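You operate a simulated robot arm through the tools that you are given. There is no shell and no other tool.

The job below is to be done with a simulated robot arm. You get a single attempt, and the scene is never put back.

## Task
Test the stand outlet and the emergency light.
Fine: trip once, then reset; selector to TEST, one press of the orange button, then back to READY.
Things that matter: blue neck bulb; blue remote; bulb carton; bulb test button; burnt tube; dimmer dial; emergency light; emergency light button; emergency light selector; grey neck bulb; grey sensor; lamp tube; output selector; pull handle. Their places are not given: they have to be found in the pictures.

Only the result counts: the job must be done as asked and must still hold three seconds after the hand-in. Knocking over, shifting, dropping, spilling or breaking anything else fails it.

## Robot
A 6-joint arm with a two-finger gripper, fixed in place. Base frame: the origin is on the floor under the middle of its stand, x ahead of it, y to its left, z up; the work surface is at about z = 80. Units: cm, degrees, N and s.
It reaches about 120.6 cm from its shoulder. Its first joint turns from -166.0 to 166.0 degrees. Payload 2.45 kg.
The TCP is the grasp point between the finger pads, 2 cm short of the fingertips. In the tool frame z runs along the fingers and y along their closing line. The gripper opens to 14 cm; its body begins 16.8 cm behind the TCP.
Orientation is told as [roll, pitch, yaw] about the base's x, y, z axes, in that order, counted from this pose: with the fingers straight down and closing along the base's y, the tool's x points along the base's -x, its y along +y and its z along -z.

## Interface
- The arm moves only by the tool jog_arm. Its argument "plan" is a list that holds one entry, the list of rows, each a list of 7 numbers: the shift along the tool's x, y, z in cm, then the turn, a rotation vector about the tool's x, y, z in degrees, then the finger opening in cm, from 0 to 14. In form: [[[tx, ty, tz, ax, ay, az, grip], ...]]. A call has 1 to 20 rows; each row shifts and turns the commanded pose from where the row before left it, along the tool's axes as they then stand. A row lasts 0.2 s, in which the tool goes at most 5 cm and 8.6 degrees; a call with a longer step from one row to the next is refused whole, and so is a gripper value outside its range. Where a pose cannot be reached the arm comes as near as it can. A force on the tool above 40 N (or 10 N above the force at the start of the call, whichever is more), or a blocked arm, ends the call early, and 0.2 s more pass. The fingers move at their own pace (about 4.5 cm/s each) and stop on an object; they squeeze with about 26 N. The grip force told is the motor's: it shows also when the fingers shut on nothing. Time passes only in rows, and 0.2 s behind the last, so rows that do not move let the fingers close. It gives the time, the measured TCP pose, the force on the tool (base axes), the opening and the grip force at its end, in the units of the frame above (readings bear some noise), with the torque about the TCP (base axes, N m) and any sound that the robot's microphone picked up.
- Cameras (640 x 400 px; columns grow to the right, rows downward): "scene" is fixed at [40.17, -50, 177.89]; the picture's right is [0.98, -0.18, 0.00], its down [-0.10, -0.54, -0.83] and it looks along [0.15, 0.82, -0.55] (base axes); focal length 293 px, centre (320, 200). "wrist" rides on the gripper at [7.8, 1.1, -20.9] in the tool frame; the picture's right is [-0.14, 0.99, 0.00], its down [-0.92, -0.13, -0.37] and it looks along [-0.36, -0.05, 0.93] (tool axes); focal length 280 px, centre (320, 200).
- grab_frame(camera): a new picture of that camera. No time passes.
- measure_at(camera, pixels): there is no depth. For up to 12 entries [column, row, z] of the newest picture of that camera ("zoom" is the newest enlarged one), the place [x, y] in the base frame at which the ray of that pixel passes the height z, good to about 0.3 cm. No time passes.
- close_up(camera, box): a new picture of the part [left, top, right, bottom] of that camera's present view, enlarged. No time passes.
- finish_job(): hands the job in; it is judged then, once.

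Unless the task says otherwise, let go and move clear before handing in.

The tools are called after "Call:" as a command line: name --argument value ..., lists and objects as JSON in quotes. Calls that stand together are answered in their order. jog_arm: Moves the arm, as the interface text tells. Its arguments: {"type":"object","properties":{"plan":{"type":"array"}},"required":["plan"]} The other tools are called the same way: grab_frame (camera) takes a picture; measure_at (camera, pixels) gives the place at which the rays of pixels pass given heights; close_up (camera, box) takes an enlarged picture of a part of a camera's view; finish_job () hands the job in.

At the start:

```text
time_s: 0.0
position: [28.42, 58.97, 126.06]
ee_rot: [0.1, -0.1, -0.1]
wrist_force: [-0.4, 0.7, -0.2]
wrist_torque: [0.03, 0.02, -0.01]
finger_gap: 14.0
grasp_force: 0.1
```

scene: 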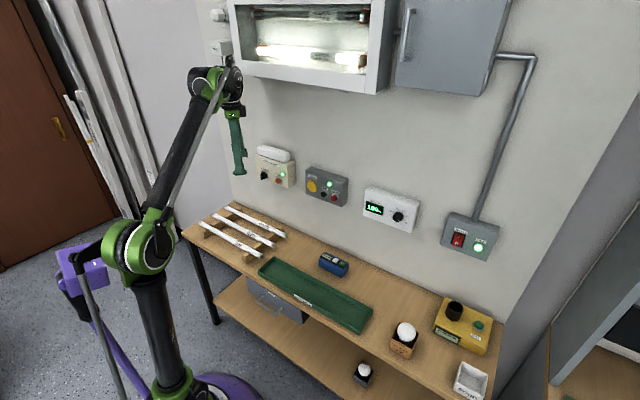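
wrist: 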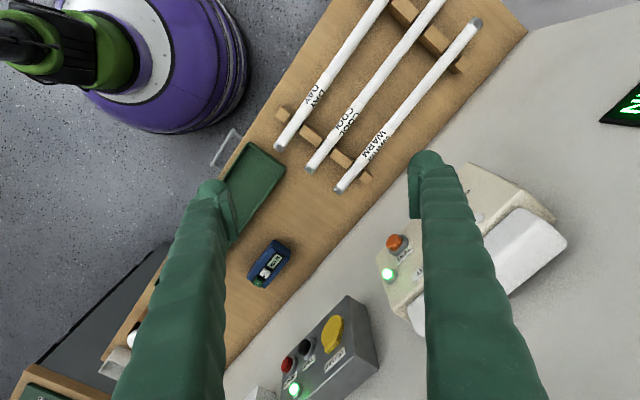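

The scene picture shows wall boxes: an emergency light near (275,168), an outlet-like box with yellow disc near (326,186), a dimmer near (390,210) and a switch box near (470,237). I'll take close-ups to read the labels.

Call:
close_up --camera "scene" --box '[240, 135, 360, 215]'

Call:
close_up --camera "scene" --box '[350, 175, 510, 275]'

Call:
close_up --camera "scene" --box '[300, 240, 520, 400]'

Call:
close_up --camera "wrist" --box '[200, 160, 600, 400]'

```text
5.00 times, centred on (300, 175) of scene
```

zoom: 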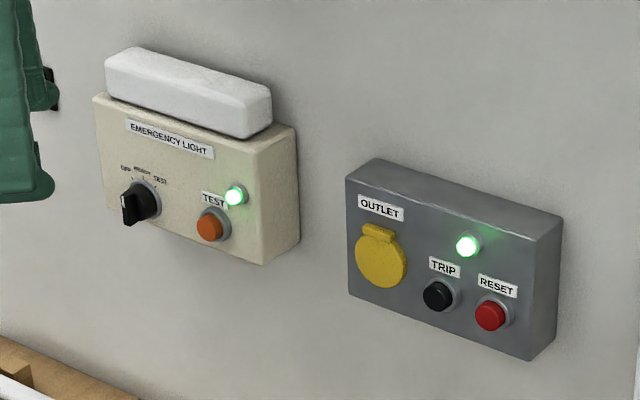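

```text
4.00 times, centred on (430, 225) of scene
```

zoom: 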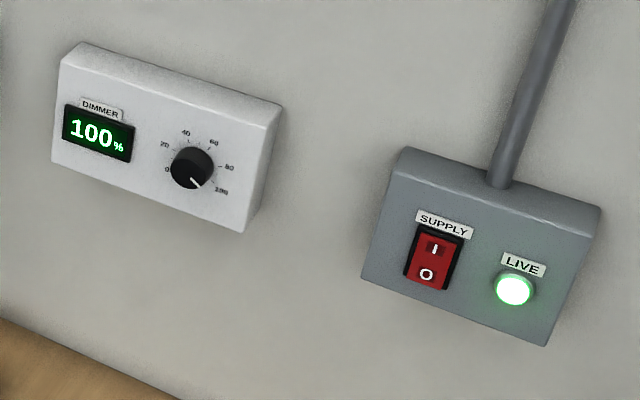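

```text
2.50 times, centred on (410, 320) of scene
```

zoom: 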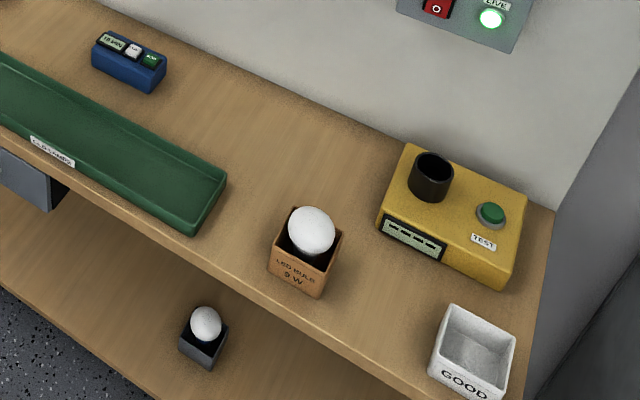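

```text
1.60 times, centred on (400, 280) of wrist
```

zoom: 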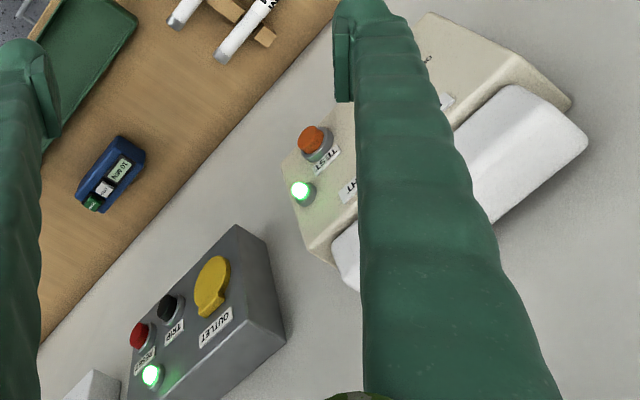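

The close-ups show the selector (OFF/READY/TEST, zoom (138,200)), orange TEST button, and the outlet's black TRIP and red RESET buttons. Next I measure the bench/wall edge to get the wall's line.

Call:
measure_at --camera "scene" --pixels '[[240, 206, 80], [300, 230, 80], [360, 256, 80], [430, 287, 80], [500, 318, 80], [183, 234, 80], [467, 398, 80]]'

Call:
close_up --camera "scene" --box '[250, 145, 306, 180]'

Call:
close_up --camera "scene" --box '[300, 160, 356, 195]'

Call:
close_up --camera "scene" --box '[170, 180, 410, 330]'

```text
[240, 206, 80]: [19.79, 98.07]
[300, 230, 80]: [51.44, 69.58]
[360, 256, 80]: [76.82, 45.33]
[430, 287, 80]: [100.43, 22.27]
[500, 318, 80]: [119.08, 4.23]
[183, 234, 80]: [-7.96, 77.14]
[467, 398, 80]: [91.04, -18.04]
```

```text
11.43 times, centred on (278, 162) of scene
```

zoom: 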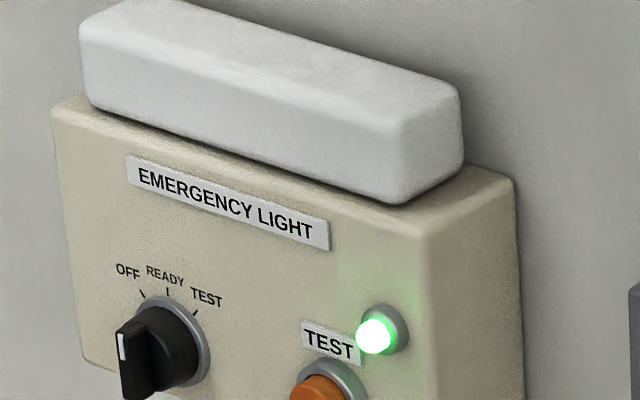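

```text
11.43 times, centred on (328, 178) of scene
```

zoom: 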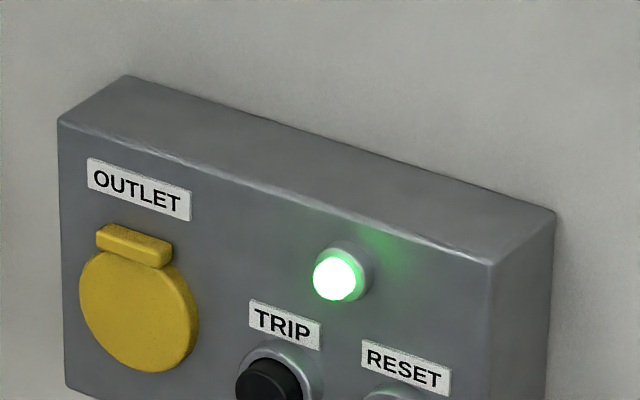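

```text
2.67 times, centred on (290, 255) of scene
```

zoom: 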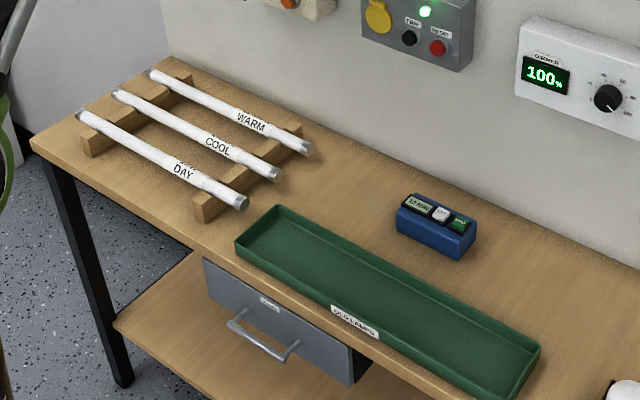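

Triangulating the two views puts the orange button near (42.2, 67.8, 111.8), TRIP near (60.1, 51.9, 112.2) and RESET near (63.9, 48.1, 112.2), on a wall whose normal is about (0.7, 0.7, 0). I'll back the tool off and turn it to face the wall with the fingers closed.

Call:
jog_arm --plan '[[[-2.83, -2.58, 2.0, 0, 0, 0, 14], [-2.83, -2.58, 2.0, 0, 0, 0, 14], [-2.83, -2.58, 2.0, 0, 0, 0, 10], [-2.83, -2.58, 2.0, 0, 0, 0, 6], [0, 0, 0, -2.93, -7.08, -2.93, 0], [0, 0, 0, -2.93, -7.08, -2.93, 0], [0, 0, 0, -2.93, -7.08, -2.93, 0], [0, 0, 0, -2.93, -7.08, -2.93, 0], [0, 0, 0, -2.93, -7.08, -2.93, 0], [0, 0, 0, -2.93, -7.08, -2.93, 0], [0, 0, 0, -2.93, -7.08, -2.93, 0], [0, 0, 0, -2.93, -7.08, -2.93, 0], [0, 0, 0, -2.93, -7.08, -2.93, 0], [0, 0, 0, -2.93, -7.08, -2.93, 0], [0, 0, 0, -2.93, -7.08, -2.93, 0], [0, 0, 0, -2.93, -7.08, -2.93, 0], [0, 0, 0, 0, 0, 0, 0]]]'

Call:
grab_frame --camera "wrist"

Call:
grab_frame --camera "scene"

```text
time_s: 3.6
position: [39.58, 48.52, 118.14]
ee_rot: [-179.8, -89.8, -135.3]
wrist_force: [-0.9, 0.3, -0.3]
wrist_torque: [-0.02, 0.0, -0.03]
finger_gap: 0.0
grasp_force: 25.9
```

```text
taken
```

wrist: 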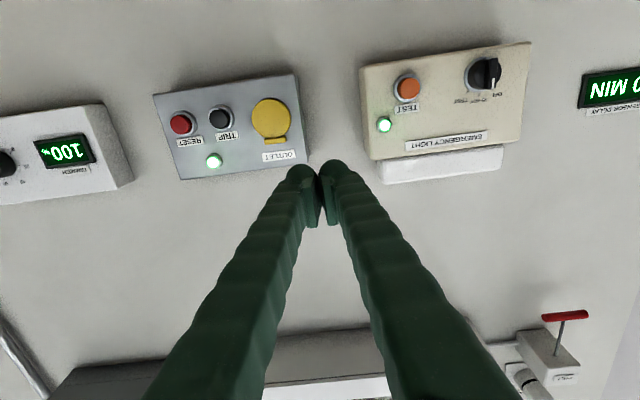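

```text
taken
```

scene: 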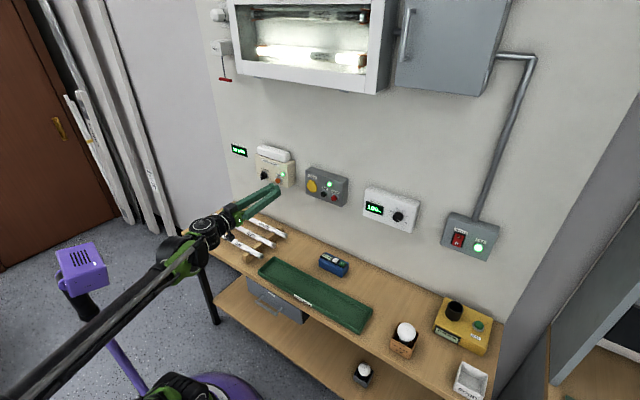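

The arm faces the wall: in the (upside-down) wrist picture the outlet box is at (228,125) and the emergency light at (450,100). I'll take close-ups to read the selector position and button details.

Call:
close_up --camera "wrist" --box '[350, 30, 542, 150]'

Call:
close_up --camera "wrist" --box '[140, 60, 332, 180]'

Call:
close_up --camera "wrist" --box '[440, 40, 536, 100]'

Call:
close_up --camera "wrist" --box '[560, 50, 640, 120]'

```text
3.33 times, centred on (446, 90) of wrist
```

zoom: 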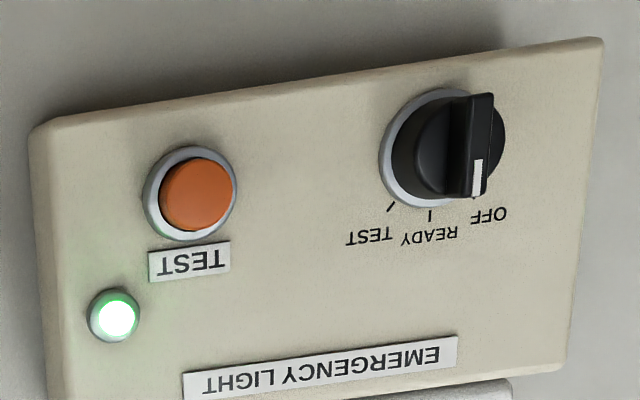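

```text
3.33 times, centred on (236, 120) of wrist
```

zoom: 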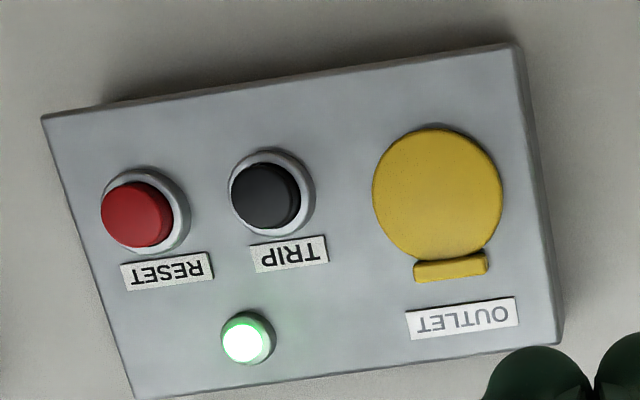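

```text
6.67 times, centred on (488, 70) of wrist
```

zoom: 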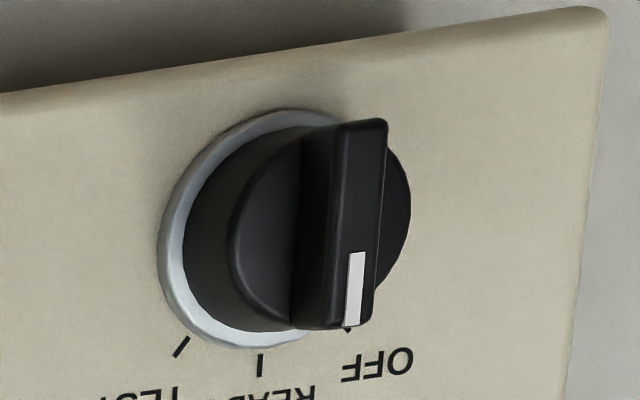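

```text
5.71 times, centred on (600, 85) of wrist
```

zoom: 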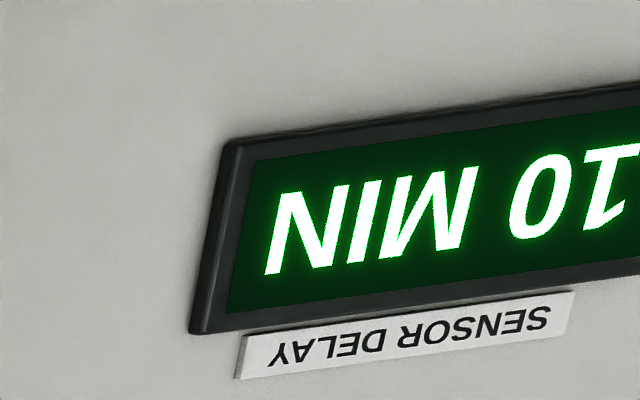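

The selector's white mark is vertical, i.e. at READY, with OFF and TEST on either side; the outlet shows a green light. Now I measure the button positions from both cameras at candidate heights.

Call:
measure_at --camera "wrist" --pixels '[[409.4, 88.2, 111], [409.4, 88.2, 112], [220.4, 118.8, 111], [220.4, 118.8, 112], [180.8, 124.5, 111], [180.8, 124.5, 112], [493.7, 73, 111], [493.7, 73, 112], [493.7, 73, 113], [152.5, 95.1, 109], [295.4, 73.5, 109]]'

Call:
measure_at --camera "scene" --pixels '[[277.8, 180.6, 111], [277.8, 180.6, 112], [323, 194.4, 111], [323, 194.4, 112], [333.8, 198, 111], [333.8, 198, 112], [262, 176.5, 111], [262, 176.5, 112], [262, 176.5, 113], [305.6, 193.4, 109], [342, 207, 109]]'

Call:
close_up --camera "scene" --box '[248, 155, 296, 185]'

Call:
close_up --camera "scene" --box '[300, 180, 348, 210]'

```text
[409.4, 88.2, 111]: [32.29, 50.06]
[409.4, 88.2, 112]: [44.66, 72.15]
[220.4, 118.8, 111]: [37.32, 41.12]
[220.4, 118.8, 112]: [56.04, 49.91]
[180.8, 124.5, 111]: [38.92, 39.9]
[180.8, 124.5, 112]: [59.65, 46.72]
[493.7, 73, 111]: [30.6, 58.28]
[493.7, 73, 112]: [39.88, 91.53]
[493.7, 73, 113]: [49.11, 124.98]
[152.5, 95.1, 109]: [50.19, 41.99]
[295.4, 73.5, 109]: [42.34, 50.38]
```

```text
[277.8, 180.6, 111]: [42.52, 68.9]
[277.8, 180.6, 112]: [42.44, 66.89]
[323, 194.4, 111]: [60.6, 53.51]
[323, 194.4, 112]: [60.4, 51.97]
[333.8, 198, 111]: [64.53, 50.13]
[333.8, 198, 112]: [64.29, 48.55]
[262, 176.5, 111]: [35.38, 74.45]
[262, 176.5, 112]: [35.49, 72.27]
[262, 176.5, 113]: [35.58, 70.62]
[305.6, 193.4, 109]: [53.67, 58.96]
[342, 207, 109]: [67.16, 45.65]
```

```text
13.33 times, centred on (272, 170) of scene
```

zoom: 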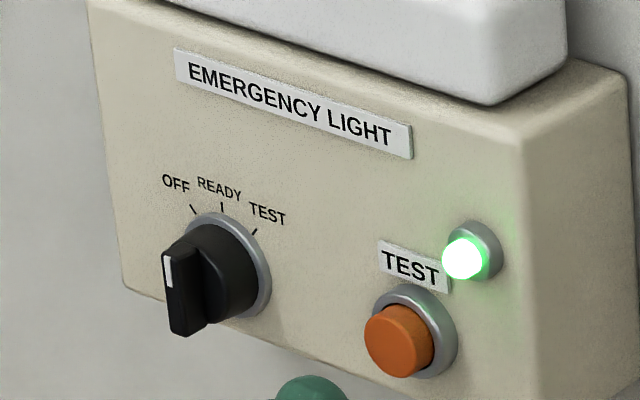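

```text
13.33 times, centred on (324, 195) of scene
```

zoom: 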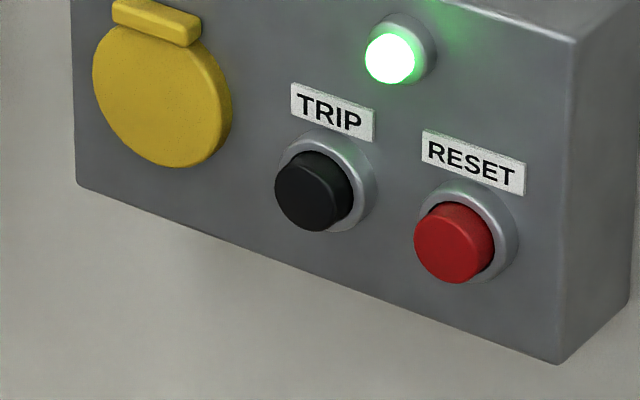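

Triangulation gives TRIP ≈ (60.4, 52.0, 112.1), RESET ≈ (64.3, 48.3, 112.2), orange ≈ (42.4, 68.0, 111.7) and the selector handle ≈ (35.1, 74, 111.4), with the wall normal at about 45°. I'll look closely at the fingertips near (318,175) to learn their shape before pressing.

Call:
close_up --camera "wrist" --box '[256, 140, 384, 220]'

Call:
close_up --camera "scene" --box '[200, 165, 296, 225]'

```text
5.00 times, centred on (320, 180) of wrist
```

zoom: 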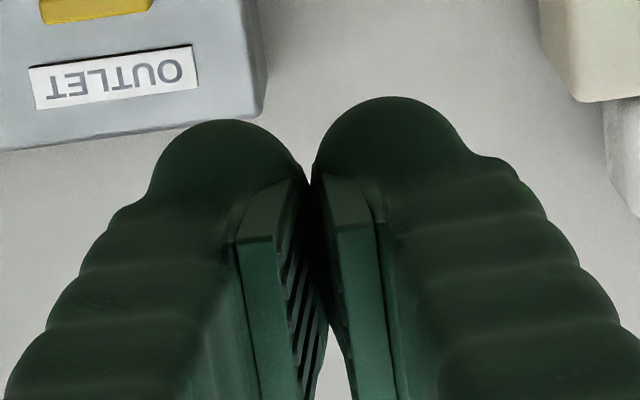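

```text
6.67 times, centred on (248, 195) of scene
```

zoom: 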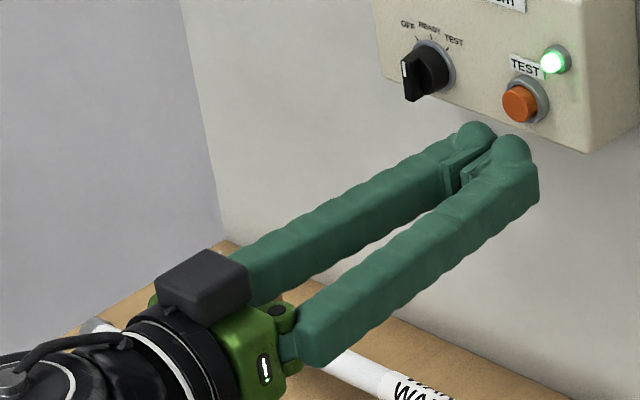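

The closed fingertips are two round domes side by side (about 5 cm wide in total), and they fit on TRIP clear of the yellow cover and RESET. I'll move to stand about 4 cm in front of TRIP and check the alignment.

Call:
jog_arm --plan '[[[2.01, -4.25, 0, 0, 0, 0, 0], [2.01, -4.25, 0, 0, 0, 0, 0], [2.01, -4.25, 0, 0, 0, 0, 0], [0, 0, 3.7, 0, 0, 0, 0], [0, 0, 3.7, 0, 0, 0, 0], [0, 0, 3.7, 0, 0, 0, 0], [0, 0, 0, 0, 0, 0, 0], [0, 0, 0, 0, 0, 0, 0]]]'

Call:
grab_frame --camera "wrist"

Call:
close_up --camera "wrist" --box '[240, 100, 400, 200]'

Call:
close_up --camera "scene" --box '[272, 160, 368, 220]'

```text
time_s: 5.4
position: [56.57, 47.41, 112.07]
ee_rot: [-170.8, -89.9, -144.2]
wrist_force: [0.8, 0.4, -0.4]
wrist_torque: [0.04, -0.03, 0.03]
finger_gap: 0.01
grasp_force: 25.6
```

```text
taken
```

wrist: 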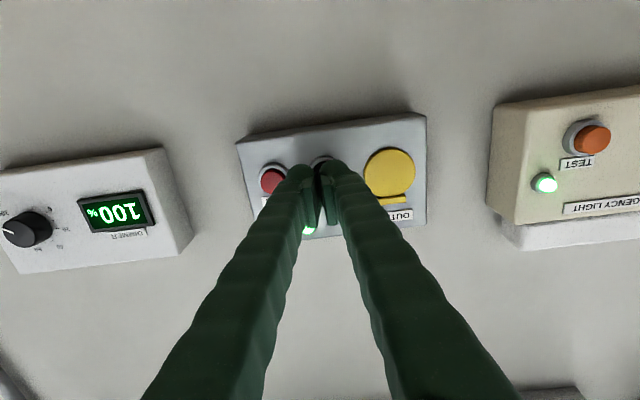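

```text
4.00 times, centred on (320, 150) of wrist
```

zoom: 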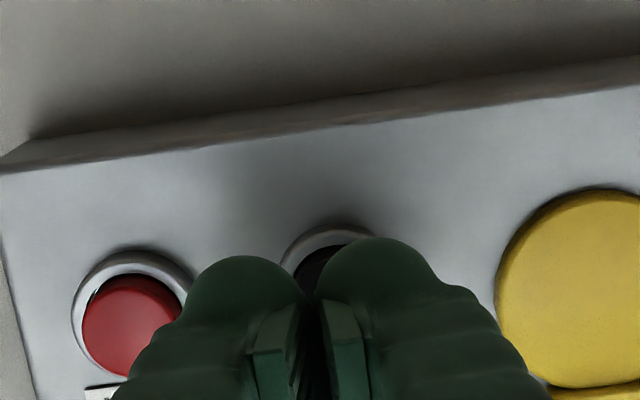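

```text
6.67 times, centred on (320, 190) of scene
```

zoom: 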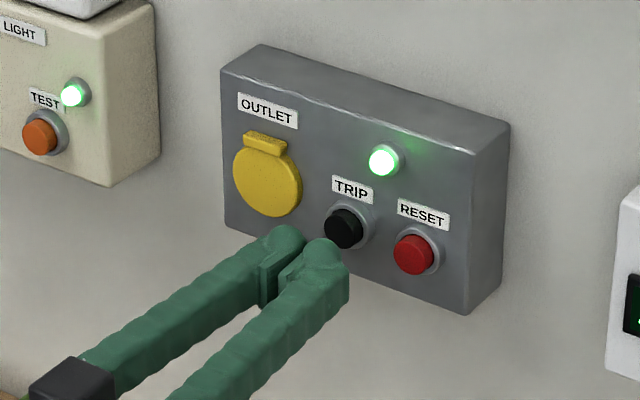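

The TCP sits at n ≈ 73.5 with the fingertips about 4 cm short of TRIP, and the scene zoom agrees that straight ahead lands on the button at (343,228). I'll advance to just short of contact.

Call:
jog_arm --plan '[[[0, 0, 1.0, 0, 0, 0, 0], [0, 0, 1.0, 0, 0, 0, 0], [0, 0, 0.8, 0, 0, 0, 0], [0, 0, 0.4, 0, 0, 0, 0], [0, 0, 0, 0, 0, 0, 0]]]'

Call:
close_up --camera "wrist" --box '[240, 100, 400, 200]'

Call:
close_up --camera "scene" --box '[296, 170, 360, 210]'

```text
time_s: 6.6
position: [58.84, 49.69, 112.12]
ee_rot: [-171.1, -90.0, -144.2]
wrist_force: [0.6, -0.5, -0.5]
wrist_torque: [0.02, 0.0, -0.01]
finger_gap: 0.0
grasp_force: 26.1
```

```text
4.00 times, centred on (320, 150) of wrist
```

zoom: 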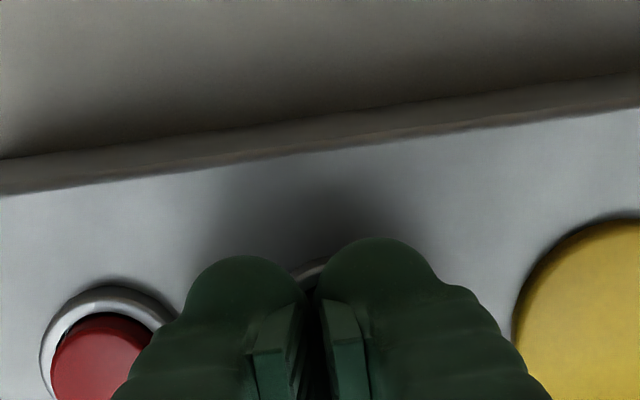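

```text
10.00 times, centred on (328, 190) of scene
```

zoom: 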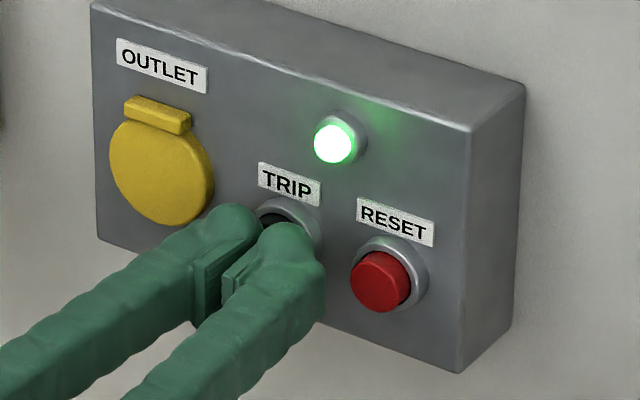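

No contact yet (force under 1 N) and the tips are centred on TRIP, clear of RESET and the yellow cover. I'll push in with small steps.

Call:
jog_arm --plan '[[[0, 0, 0.2, 0, 0, 0, 0], [0, 0, 0.2, 0, 0, 0, 0], [0, 0, 0.2, 0, 0, 0, 0], [0, 0, 0.2, 0, 0, 0, 0]]]'

Call:
close_up --camera "scene" --box '[296, 170, 360, 210]'

```text
time_s: 7.6
position: [59.36, 50.09, 112.19]
ee_rot: [-170.5, -89.7, -144.6]
wrist_force: [-8.5, -5.5, -1.8]
wrist_torque: [-0.02, 0.05, 0.09]
finger_gap: 0.6
grasp_force: 29.7
heard: click
```

```text
10.00 times, centred on (328, 190) of scene
```

zoom: 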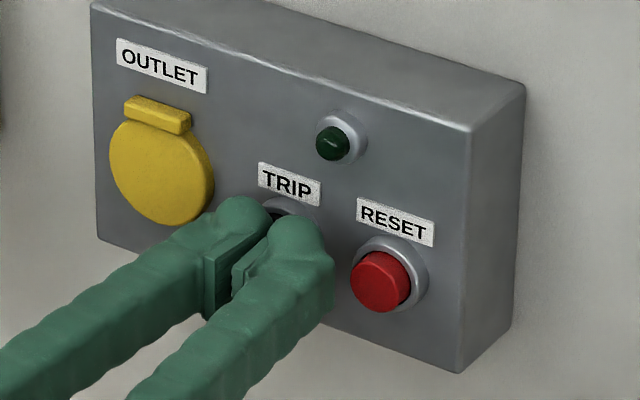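

A click was heard and the outlet's green light went dark: TRIP took. I'll back straight out and check.

Call:
jog_arm --plan '[[[0, 0, -1.0, 0, 0, 0, 0], [0, 0, -1.5, 0, 0, 0, 0], [0, 0, -1.5, 0, 0, 0, 0], [0, 0, 0, 0, 0, 0, 0], [0, 0, 0, 0, 0, 0, 0]]]'

Call:
close_up --camera "scene" --box '[296, 170, 360, 210]'

Call:
grab_frame --camera "scene"

```text
time_s: 8.8
position: [56.6, 47.29, 112.15]
ee_rot: [-172.0, -89.9, -143.2]
wrist_force: [-0.1, -0.7, 0.4]
wrist_torque: [0.01, -0.01, -0.03]
finger_gap: 0.01
grasp_force: 29.4
```

```text
10.00 times, centred on (328, 190) of scene
```

zoom: 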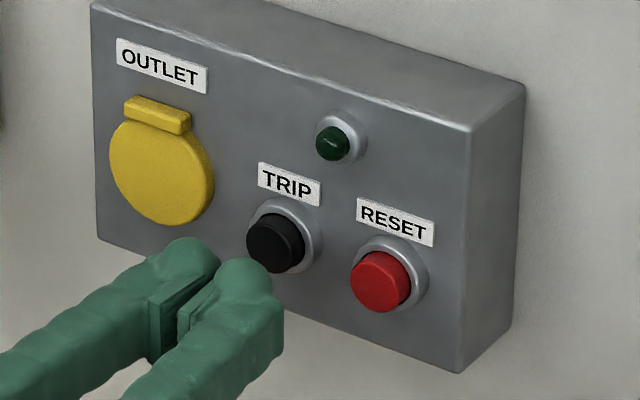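

```text
taken
```

scene: 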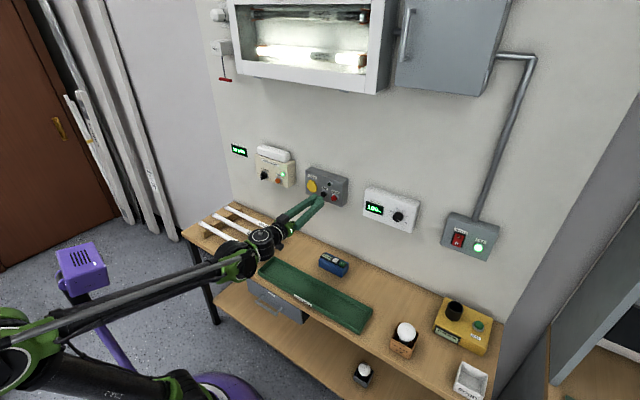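

TRIP is released, the light stays dark. Now I shift 5.1 cm to the right in front of RESET and check the alignment.

Call:
jog_arm --plan '[[[0, -2.57, 0, 0, 0, 0, 0], [0, -2.57, 0, 0, 0, 0, 0], [0, 0, 0, 0, 0, 0, 0], [0, 0, 1.0, 0, 0, 0, 0], [0, 0, 1.0, 0, 0, 0, 0], [0, 0, 0.8, 0, 0, 0, 0], [0, 0, 0.3, 0, 0, 0, 0], [0, 0, 0, 0, 0, 0, 0]]]'

Call:
close_up --camera "scene" --box '[296, 170, 360, 210]'

Call:
grab_frame --camera "wrist"

```text
time_s: 10.6
position: [62.17, 46.04, 112.07]
ee_rot: [-171.0, -89.9, -143.9]
wrist_force: [-0.4, -0.5, -0.5]
wrist_torque: [0.0, -0.02, -0.06]
finger_gap: 0.02
grasp_force: 29.5
```

```text
10.00 times, centred on (328, 190) of scene
```

zoom: 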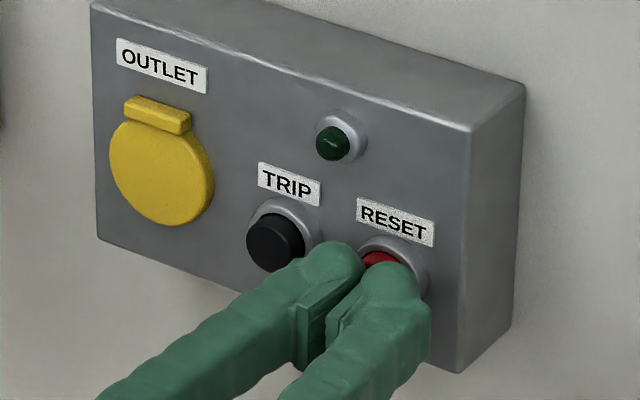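

```text
taken
```

wrist: 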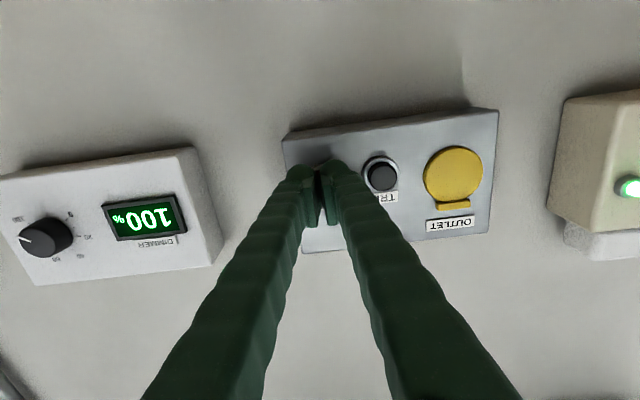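

The fingertips are centred in front of RESET, clear of TRIP, with no contact yet. I'll push in with small steps.

Call:
jog_arm --plan '[[[0, 0, 0.2, 0, 0, 0, 0], [0, 0, 0.2, 0, 0, 0, 0], [0, 0, 0.2, 0, 0, 0, 0], [0, 0, 0.2, 0, 0, 0, 0], [0, 0, 0.15, 0, 0, 0, 0]]]'

Call:
close_up --camera "scene" --box '[296, 170, 360, 210]'

```text
time_s: 11.8
position: [62.81, 46.48, 112.09]
ee_rot: [-168.4, -89.8, -146.7]
wrist_force: [-9.3, -7.3, -4.0]
wrist_torque: [-0.03, 0.05, 0.04]
finger_gap: 0.59
grasp_force: 29.7
heard: click
```

```text
10.00 times, centred on (328, 190) of scene
```

zoom: 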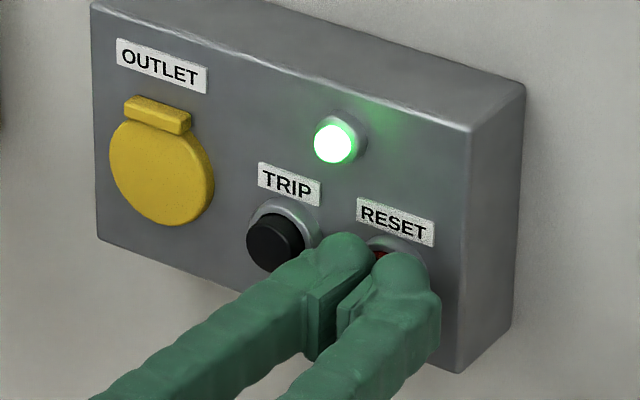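

RESET clicked and the outlet's green light is back on. I'll back out 12 cm and travel left to the emergency light's selector, opening the fingers for a view between them.

Call:
jog_arm --plan '[[[0, 0, -1.0, 0, 0, 0, 0], [0, 0, -3.5, 0, 0, 0, 0], [0, 0, -4.0, 0, 0, 0, 0], [0, 0, -4.0, 0, 0, 0, 0], [0, 4.8, 0, 0, 0, 0, 1], [0, 4.8, 0, 0, 0, 0, 2], [0, 4.8, 0, 0, 0, 0, 4], [0, 4.8, 0, 0, 0, 0, 6], [0, 4.8, 0, 0, 0, 0, 6], [0, 4.8, 0, 0, 0, 0, 6], [0, 4.8, 0, 0, 0, 0, 6], [0, 4.8, 0, 0, 0, 0, 6], [0, 0, 0, 0, 0, 0, 6], [0, 0, 0, 0, 0, 0, 6]]]'

Call:
grab_frame --camera "wrist"

Call:
close_up --camera "wrist" --box '[240, 70, 432, 190]'

Call:
grab_frame --camera "scene"

Call:
close_up --camera "scene" --box '[240, 145, 304, 185]'

```text
time_s: 14.8
position: [26.9, 64.9, 112.12]
ee_rot: [-169.9, -89.9, -145.3]
wrist_force: [0.0, 0.2, 0.6]
wrist_torque: [-0.02, 0.02, -0.02]
finger_gap: 5.99
grasp_force: 0.1
```

```text
taken
```

wrist: 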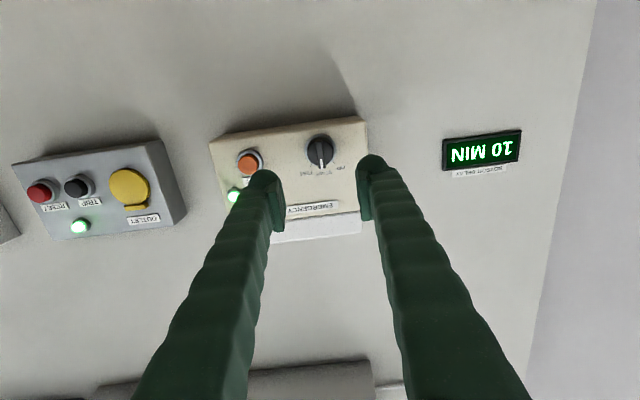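

```text
3.33 times, centred on (336, 130) of wrist
```

zoom: 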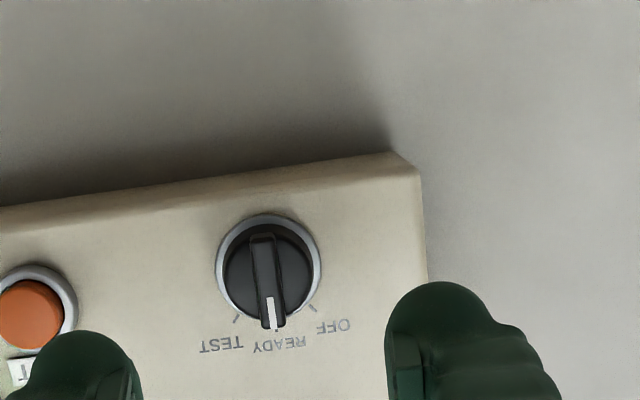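

```text
taken
```

scene: 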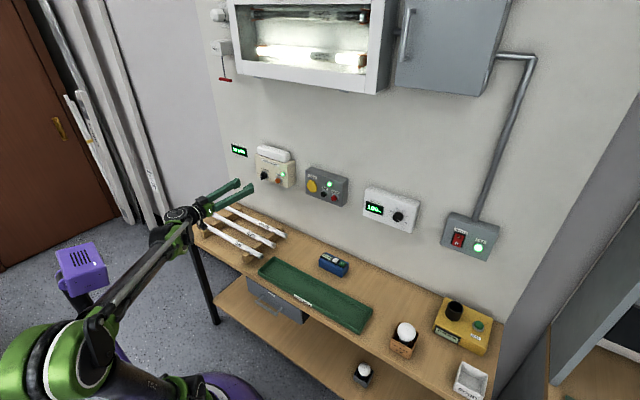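

```text
10.00 times, centred on (272, 165) of scene
```

zoom: 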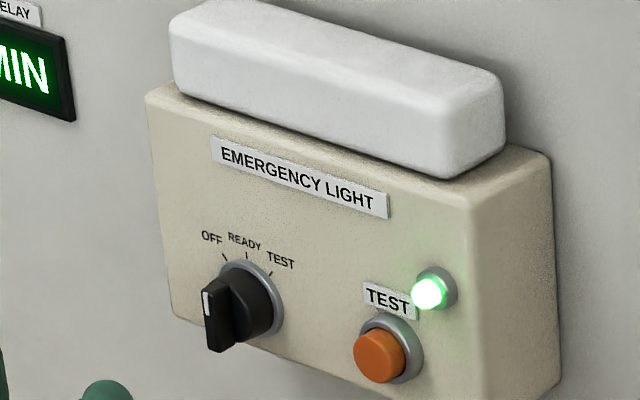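

The outlet's light is green again and the selector at zoom (268,270) is straight ahead, pointing at READY; TEST is about 40° clockwise. I'll narrow the fingers to 2.2 cm and approach to about 1 cm in front of the handle, slightly above its axis.

Call:
jog_arm --plan '[[[-0.18, 0.13, 3.0, 0, 0, 0, 4], [0, 0, 3.0, 0, 0, 0, 2.2], [0, 0, 2.0, 0, 0, 0, 2.2], [0, 0, 1.0, 0, 0, 0, 2.2], [0, 0, 0, 0, 0, 0, 2.2], [0, 0, 0, 0, 0, 0, 2.2]]]'

Call:
close_up --camera "wrist" --box '[240, 100, 400, 200]'

Call:
close_up --camera "scene" --box '[240, 155, 304, 195]'

```text
time_s: 16.2
position: [33.29, 71.58, 112.45]
ee_rot: [-169.4, -89.9, -145.7]
wrist_force: [0.7, 0.0, -0.3]
wrist_torque: [0.03, -0.01, -0.03]
finger_gap: 2.2
grasp_force: 0.2
```

```text
4.00 times, centred on (320, 150) of wrist
```

zoom: 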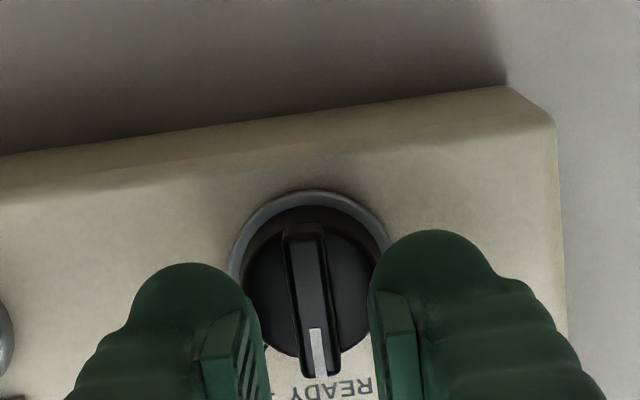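

```text
10.00 times, centred on (272, 175) of scene
```

zoom: 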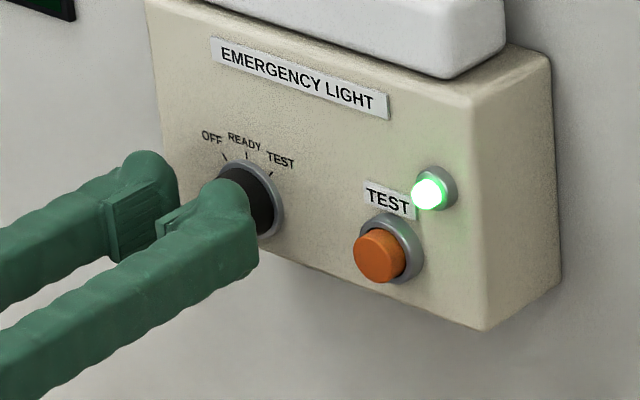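

The handle (zoom (312,310)) is centred between the open fingertips. I'll move in gently so the tips straddle it.

Call:
jog_arm --plan '[[[0, 0, 0.5, 0, 0, 0, 2.2], [0, 0, 0.5, 0, 0, 0, 2.2], [0, 0, 0.3, 0, 0, 0, 2.2], [0, 0, 0.2, 0, 0, 0, 2.2], [0, 0, 0.2, 0, 0, 0, 2.2], [0, 0, 0, 0, 0, 0, 2.2]]]'

Call:
close_up --camera "wrist" --box '[240, 100, 400, 200]'

Call:
close_up --camera "scene" --box '[240, 155, 304, 195]'

```text
time_s: 17.4
position: [34.12, 72.4, 112.3]
ee_rot: [178.1, -89.8, -133.2]
wrist_force: [-18.2, -17.7, 5.8]
wrist_torque: [-0.06, 0.06, -0.34]
finger_gap: 2.21
grasp_force: 0.2
stopped in row 6: the force on the tool passed its limit at 44 N (the readings are from after the stop); the commanded pose is now the measured one
```

```text
4.00 times, centred on (320, 150) of wrist
```

zoom: 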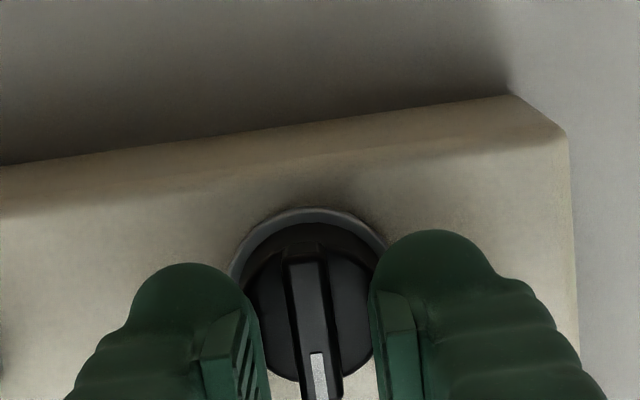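

```text
10.00 times, centred on (272, 175) of scene
```

zoom: 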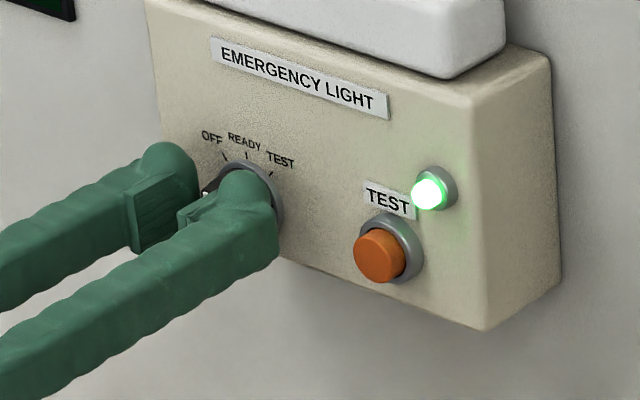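

The tips touched the knob's body at n_tip ≈ 77.3, so they now straddle the handle by about 1 cm. I'll ease back 0.3 cm and close on the handle.

Call:
jog_arm --plan '[[[0, 0, -0.3, 0, 0, 0, 2.2], [0, 0, 0, 0, 0, 0, 1.6], [0, 0, 0, 0, 0, 0, 1.2], [0, 0, 0, 0, 0, 0, 0.8], [0, 0, 0, 0, 0, 0, 0.6]]]'

Call:
close_up --camera "wrist" --box '[240, 100, 400, 200]'

Call:
close_up --camera "scene" --box '[240, 155, 304, 195]'

```text
time_s: 18.6
position: [34.13, 72.3, 112.25]
ee_rot: [177.1, -89.8, -132.2]
wrist_force: [-13.0, -9.9, -0.5]
wrist_torque: [-0.08, 0.12, 0.04]
finger_gap: 0.83
grasp_force: 26.7
```

```text
4.00 times, centred on (320, 150) of wrist
```

zoom: 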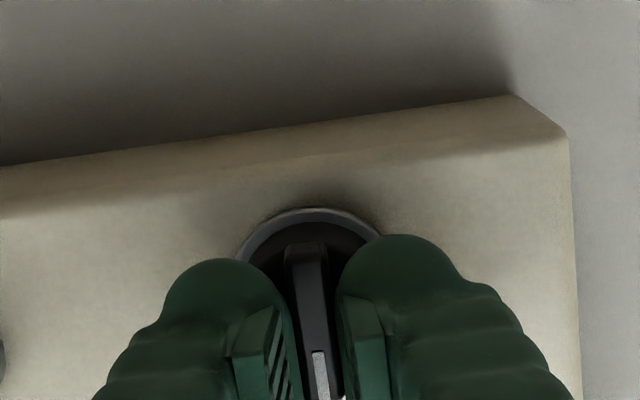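

```text
10.00 times, centred on (272, 175) of scene
```

zoom: 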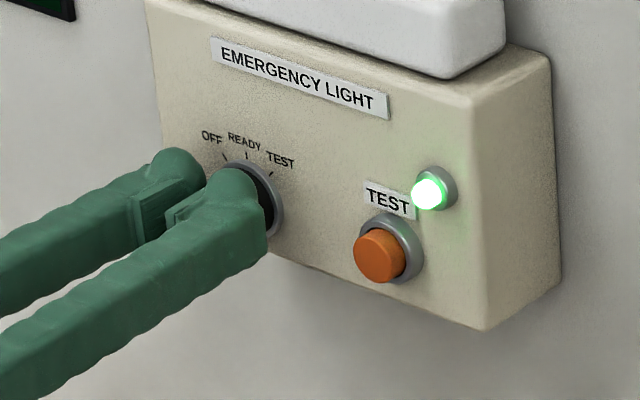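

The fingers hold the handle (gap 0.83 cm, grip 27 N). Now I rotate clockwise about the knob's axis in 8° steps toward TEST.

Call:
jog_arm --plan '[[[0.009, -0.132, 0, 0, 0, 8, 0.3], [0.009, -0.132, 0, 0, 0, 8, 0.3], [0.009, -0.132, 0, 0, 0, 8, 0.3], [0, 0, 0, 0, 0, 0, 0.3]]]'

Call:
close_up --camera "wrist" --box '[220, 80, 412, 200]'

Call:
close_up --camera "scene" --box '[240, 155, 304, 195]'

```text
time_s: 19.6
position: [34.3, 72.03, 112.09]
ee_rot: [90.4, -66.0, -45.4]
wrist_force: [-10.8, 2.8, 21.1]
wrist_torque: [0.18, -0.01, 0.11]
finger_gap: 0.82
grasp_force: 35.6
```

```text
3.33 times, centred on (316, 140) of wrist
```

zoom: 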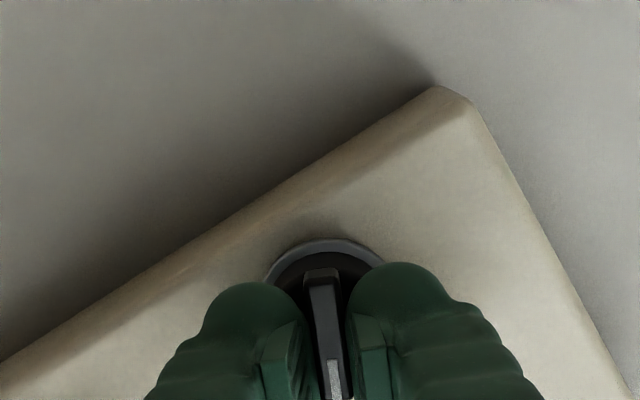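

```text
10.00 times, centred on (272, 175) of scene
```

zoom: 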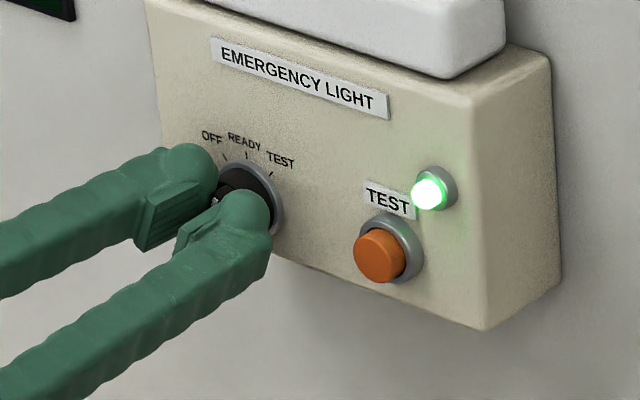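

The handle is following the tool (24° turned so far, forces moderate). I'll continue the remaining 16–18° toward TEST, easing slightly outward along the handle.

Call:
jog_arm --plan '[[[-0.06, -0.132, 0, 0, 0, 8, 0.3], [-0.02, -0.132, 0, 0, 0, 8, 0.3], [0, 0, 0, 0, 0, 0, 0.3]]]'

Call:
close_up --camera "wrist" --box '[220, 80, 412, 200]'

Call:
close_up --camera "scene" --box '[240, 155, 304, 195]'

```text
time_s: 20.4
position: [34.37, 71.89, 112.07]
ee_rot: [90.3, -50.0, -45.2]
wrist_force: [-11.4, 17.4, 29.7]
wrist_torque: [0.25, 0.06, 0.32]
finger_gap: 0.8
grasp_force: 36.1
```

```text
3.33 times, centred on (316, 140) of wrist
```

zoom: 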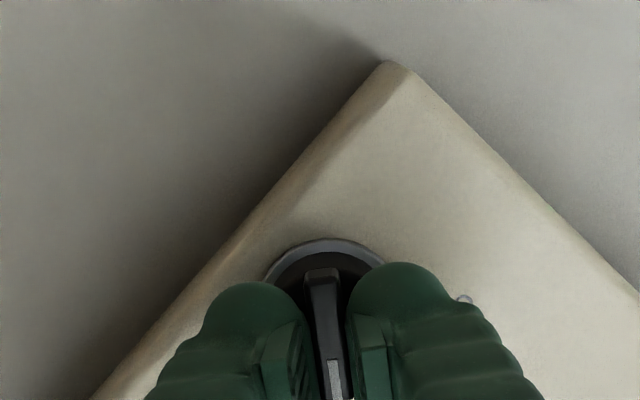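

```text
10.00 times, centred on (272, 175) of scene
```

zoom: 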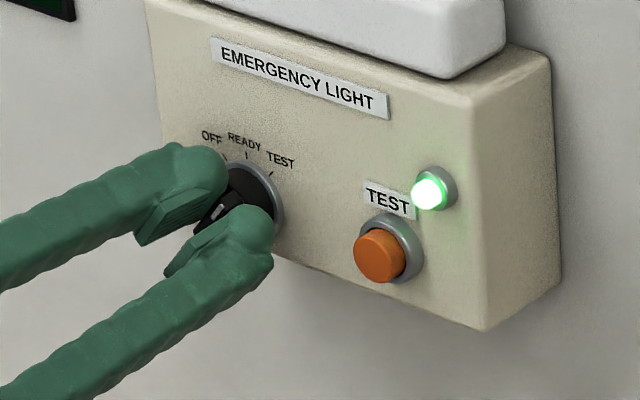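

The tool has turned 40° with the handle still between the fingers, and resistance has risen to 36 N. I'll open the fingers and see where the handle stays.

Call:
jog_arm --plan '[[[0, 0, 0, 0, 0, 0, 1.0], [0, 0, 0, 0, 0, 0, 1.8], [0, 0, 0, 0, 0, 0, 2.4], [0, 0, 0, 0, 0, 0, 2.4]]]'

Call:
close_up --camera "wrist" --box '[220, 80, 412, 200]'

Call:
close_up --camera "scene" --box '[240, 155, 304, 195]'

```text
time_s: 21.4
position: [34.72, 71.78, 111.99]
ee_rot: [90.3, -50.0, -45.3]
wrist_force: [-6.4, -15.5, -1.9]
wrist_torque: [-0.04, -0.05, 0.16]
finger_gap: 1.95
grasp_force: 0.0
```

```text
3.33 times, centred on (316, 140) of wrist
```

zoom: 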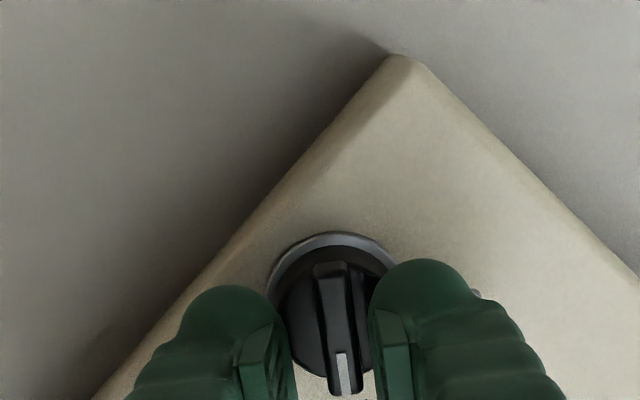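

```text
10.00 times, centred on (272, 175) of scene
```

zoom: 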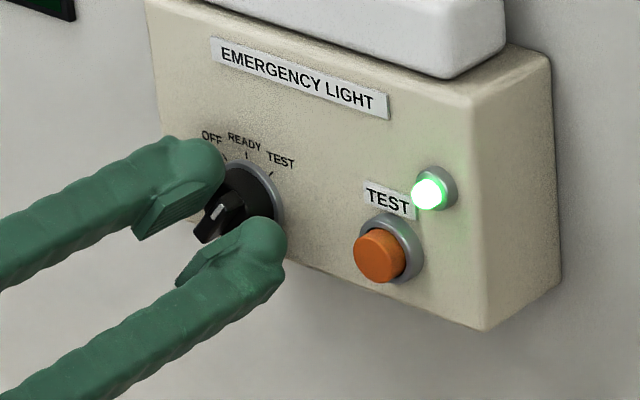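

With the fingers open, the handle stays turned with the tool, pointing toward TEST. I'll withdraw straight back and check.

Call:
jog_arm --plan '[[[0, 0, -0.5, 0, 0, 0, 2.4], [0, 0, -1.5, 0, 0, 0, 2.4], [0, 0, -3.0, 0, 0, 0, 2.4], [0, 0, -3.0, 0, 0, 0, 4], [0, 0, 0, 0, 0, 0, 6], [0, 0, 0, 0, 0, 0, 6]]]'

Call:
close_up --camera "wrist" --box '[220, 80, 412, 200]'

Call:
close_up --camera "scene" --box '[240, 155, 304, 195]'

```text
time_s: 22.8
position: [28.95, 66.13, 112.25]
ee_rot: [90.2, -50.0, -45.1]
wrist_force: [0.4, 0.3, -0.4]
wrist_torque: [0.01, -0.02, 0.01]
finger_gap: 6.0
grasp_force: 0.1
```

```text
3.33 times, centred on (316, 140) of wrist
```

zoom: 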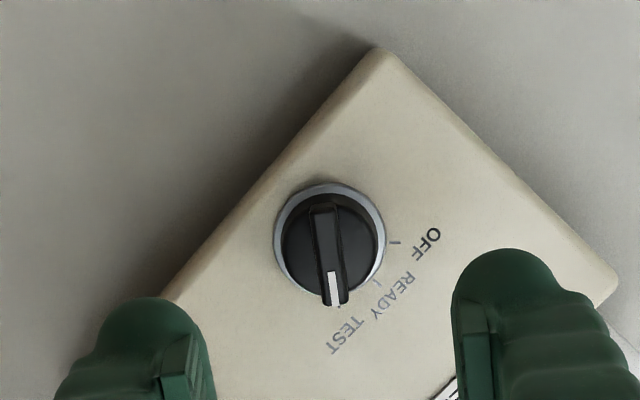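

```text
10.00 times, centred on (272, 175) of scene
```

zoom: 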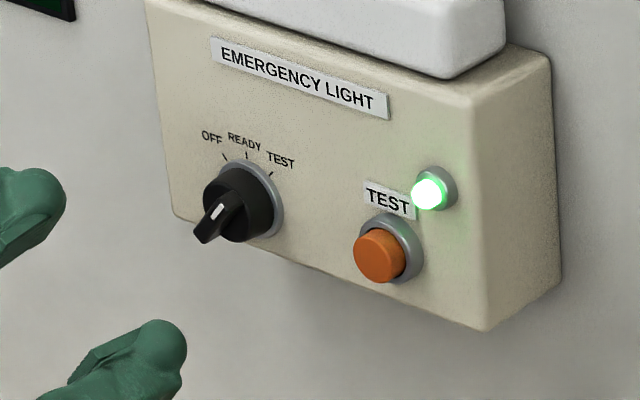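

The mark points to the TEST tick. Now I turn the tool back upright and move right in front of the orange button, keeping the fingers open to see it.

Call:
jog_arm --plan '[[[0, 0, 0, 0, 0, -8, 6], [0, 0, 0, 0, 0, -8, 6], [0, 0, 0, 0, 0, -8, 6], [0, 0, 0, 0, 0, -8, 6], [0, 0, 0, 0, 0, -8, 6], [0.3, -4.1, 0, 0, 0, 0, 6], [0.25, -4.1, 0, 0, 0, 0, 6], [0, 0, 0, 0, 0, 0, 6], [0, 0, 0, 0, 0, 0, 6]]]'

Call:
close_up --camera "wrist" --box '[220, 80, 412, 200]'

Call:
grab_frame --camera "wrist"

```text
time_s: 24.8
position: [34.69, 60.38, 111.41]
ee_rot: [176.8, -90.0, -131.7]
wrist_force: [0.1, 0.0, -0.5]
wrist_torque: [-0.02, -0.02, 0.01]
finger_gap: 6.0
grasp_force: 0.1
```

```text
3.33 times, centred on (316, 140) of wrist
```

zoom: 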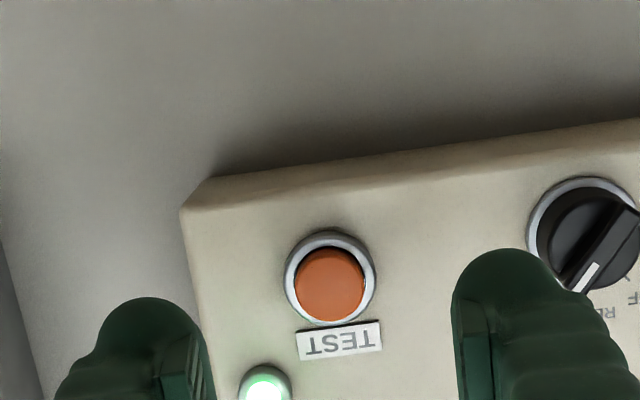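

```text
taken
```

wrist: 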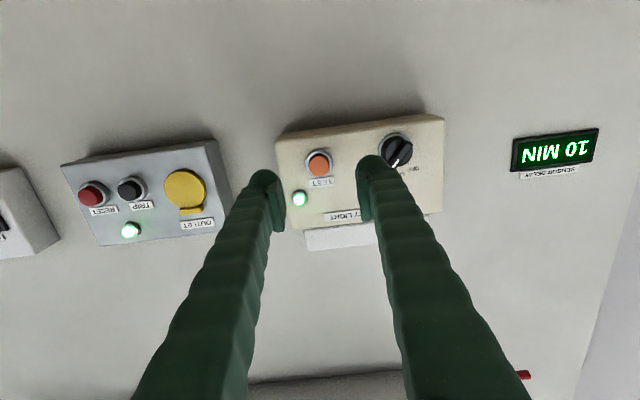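

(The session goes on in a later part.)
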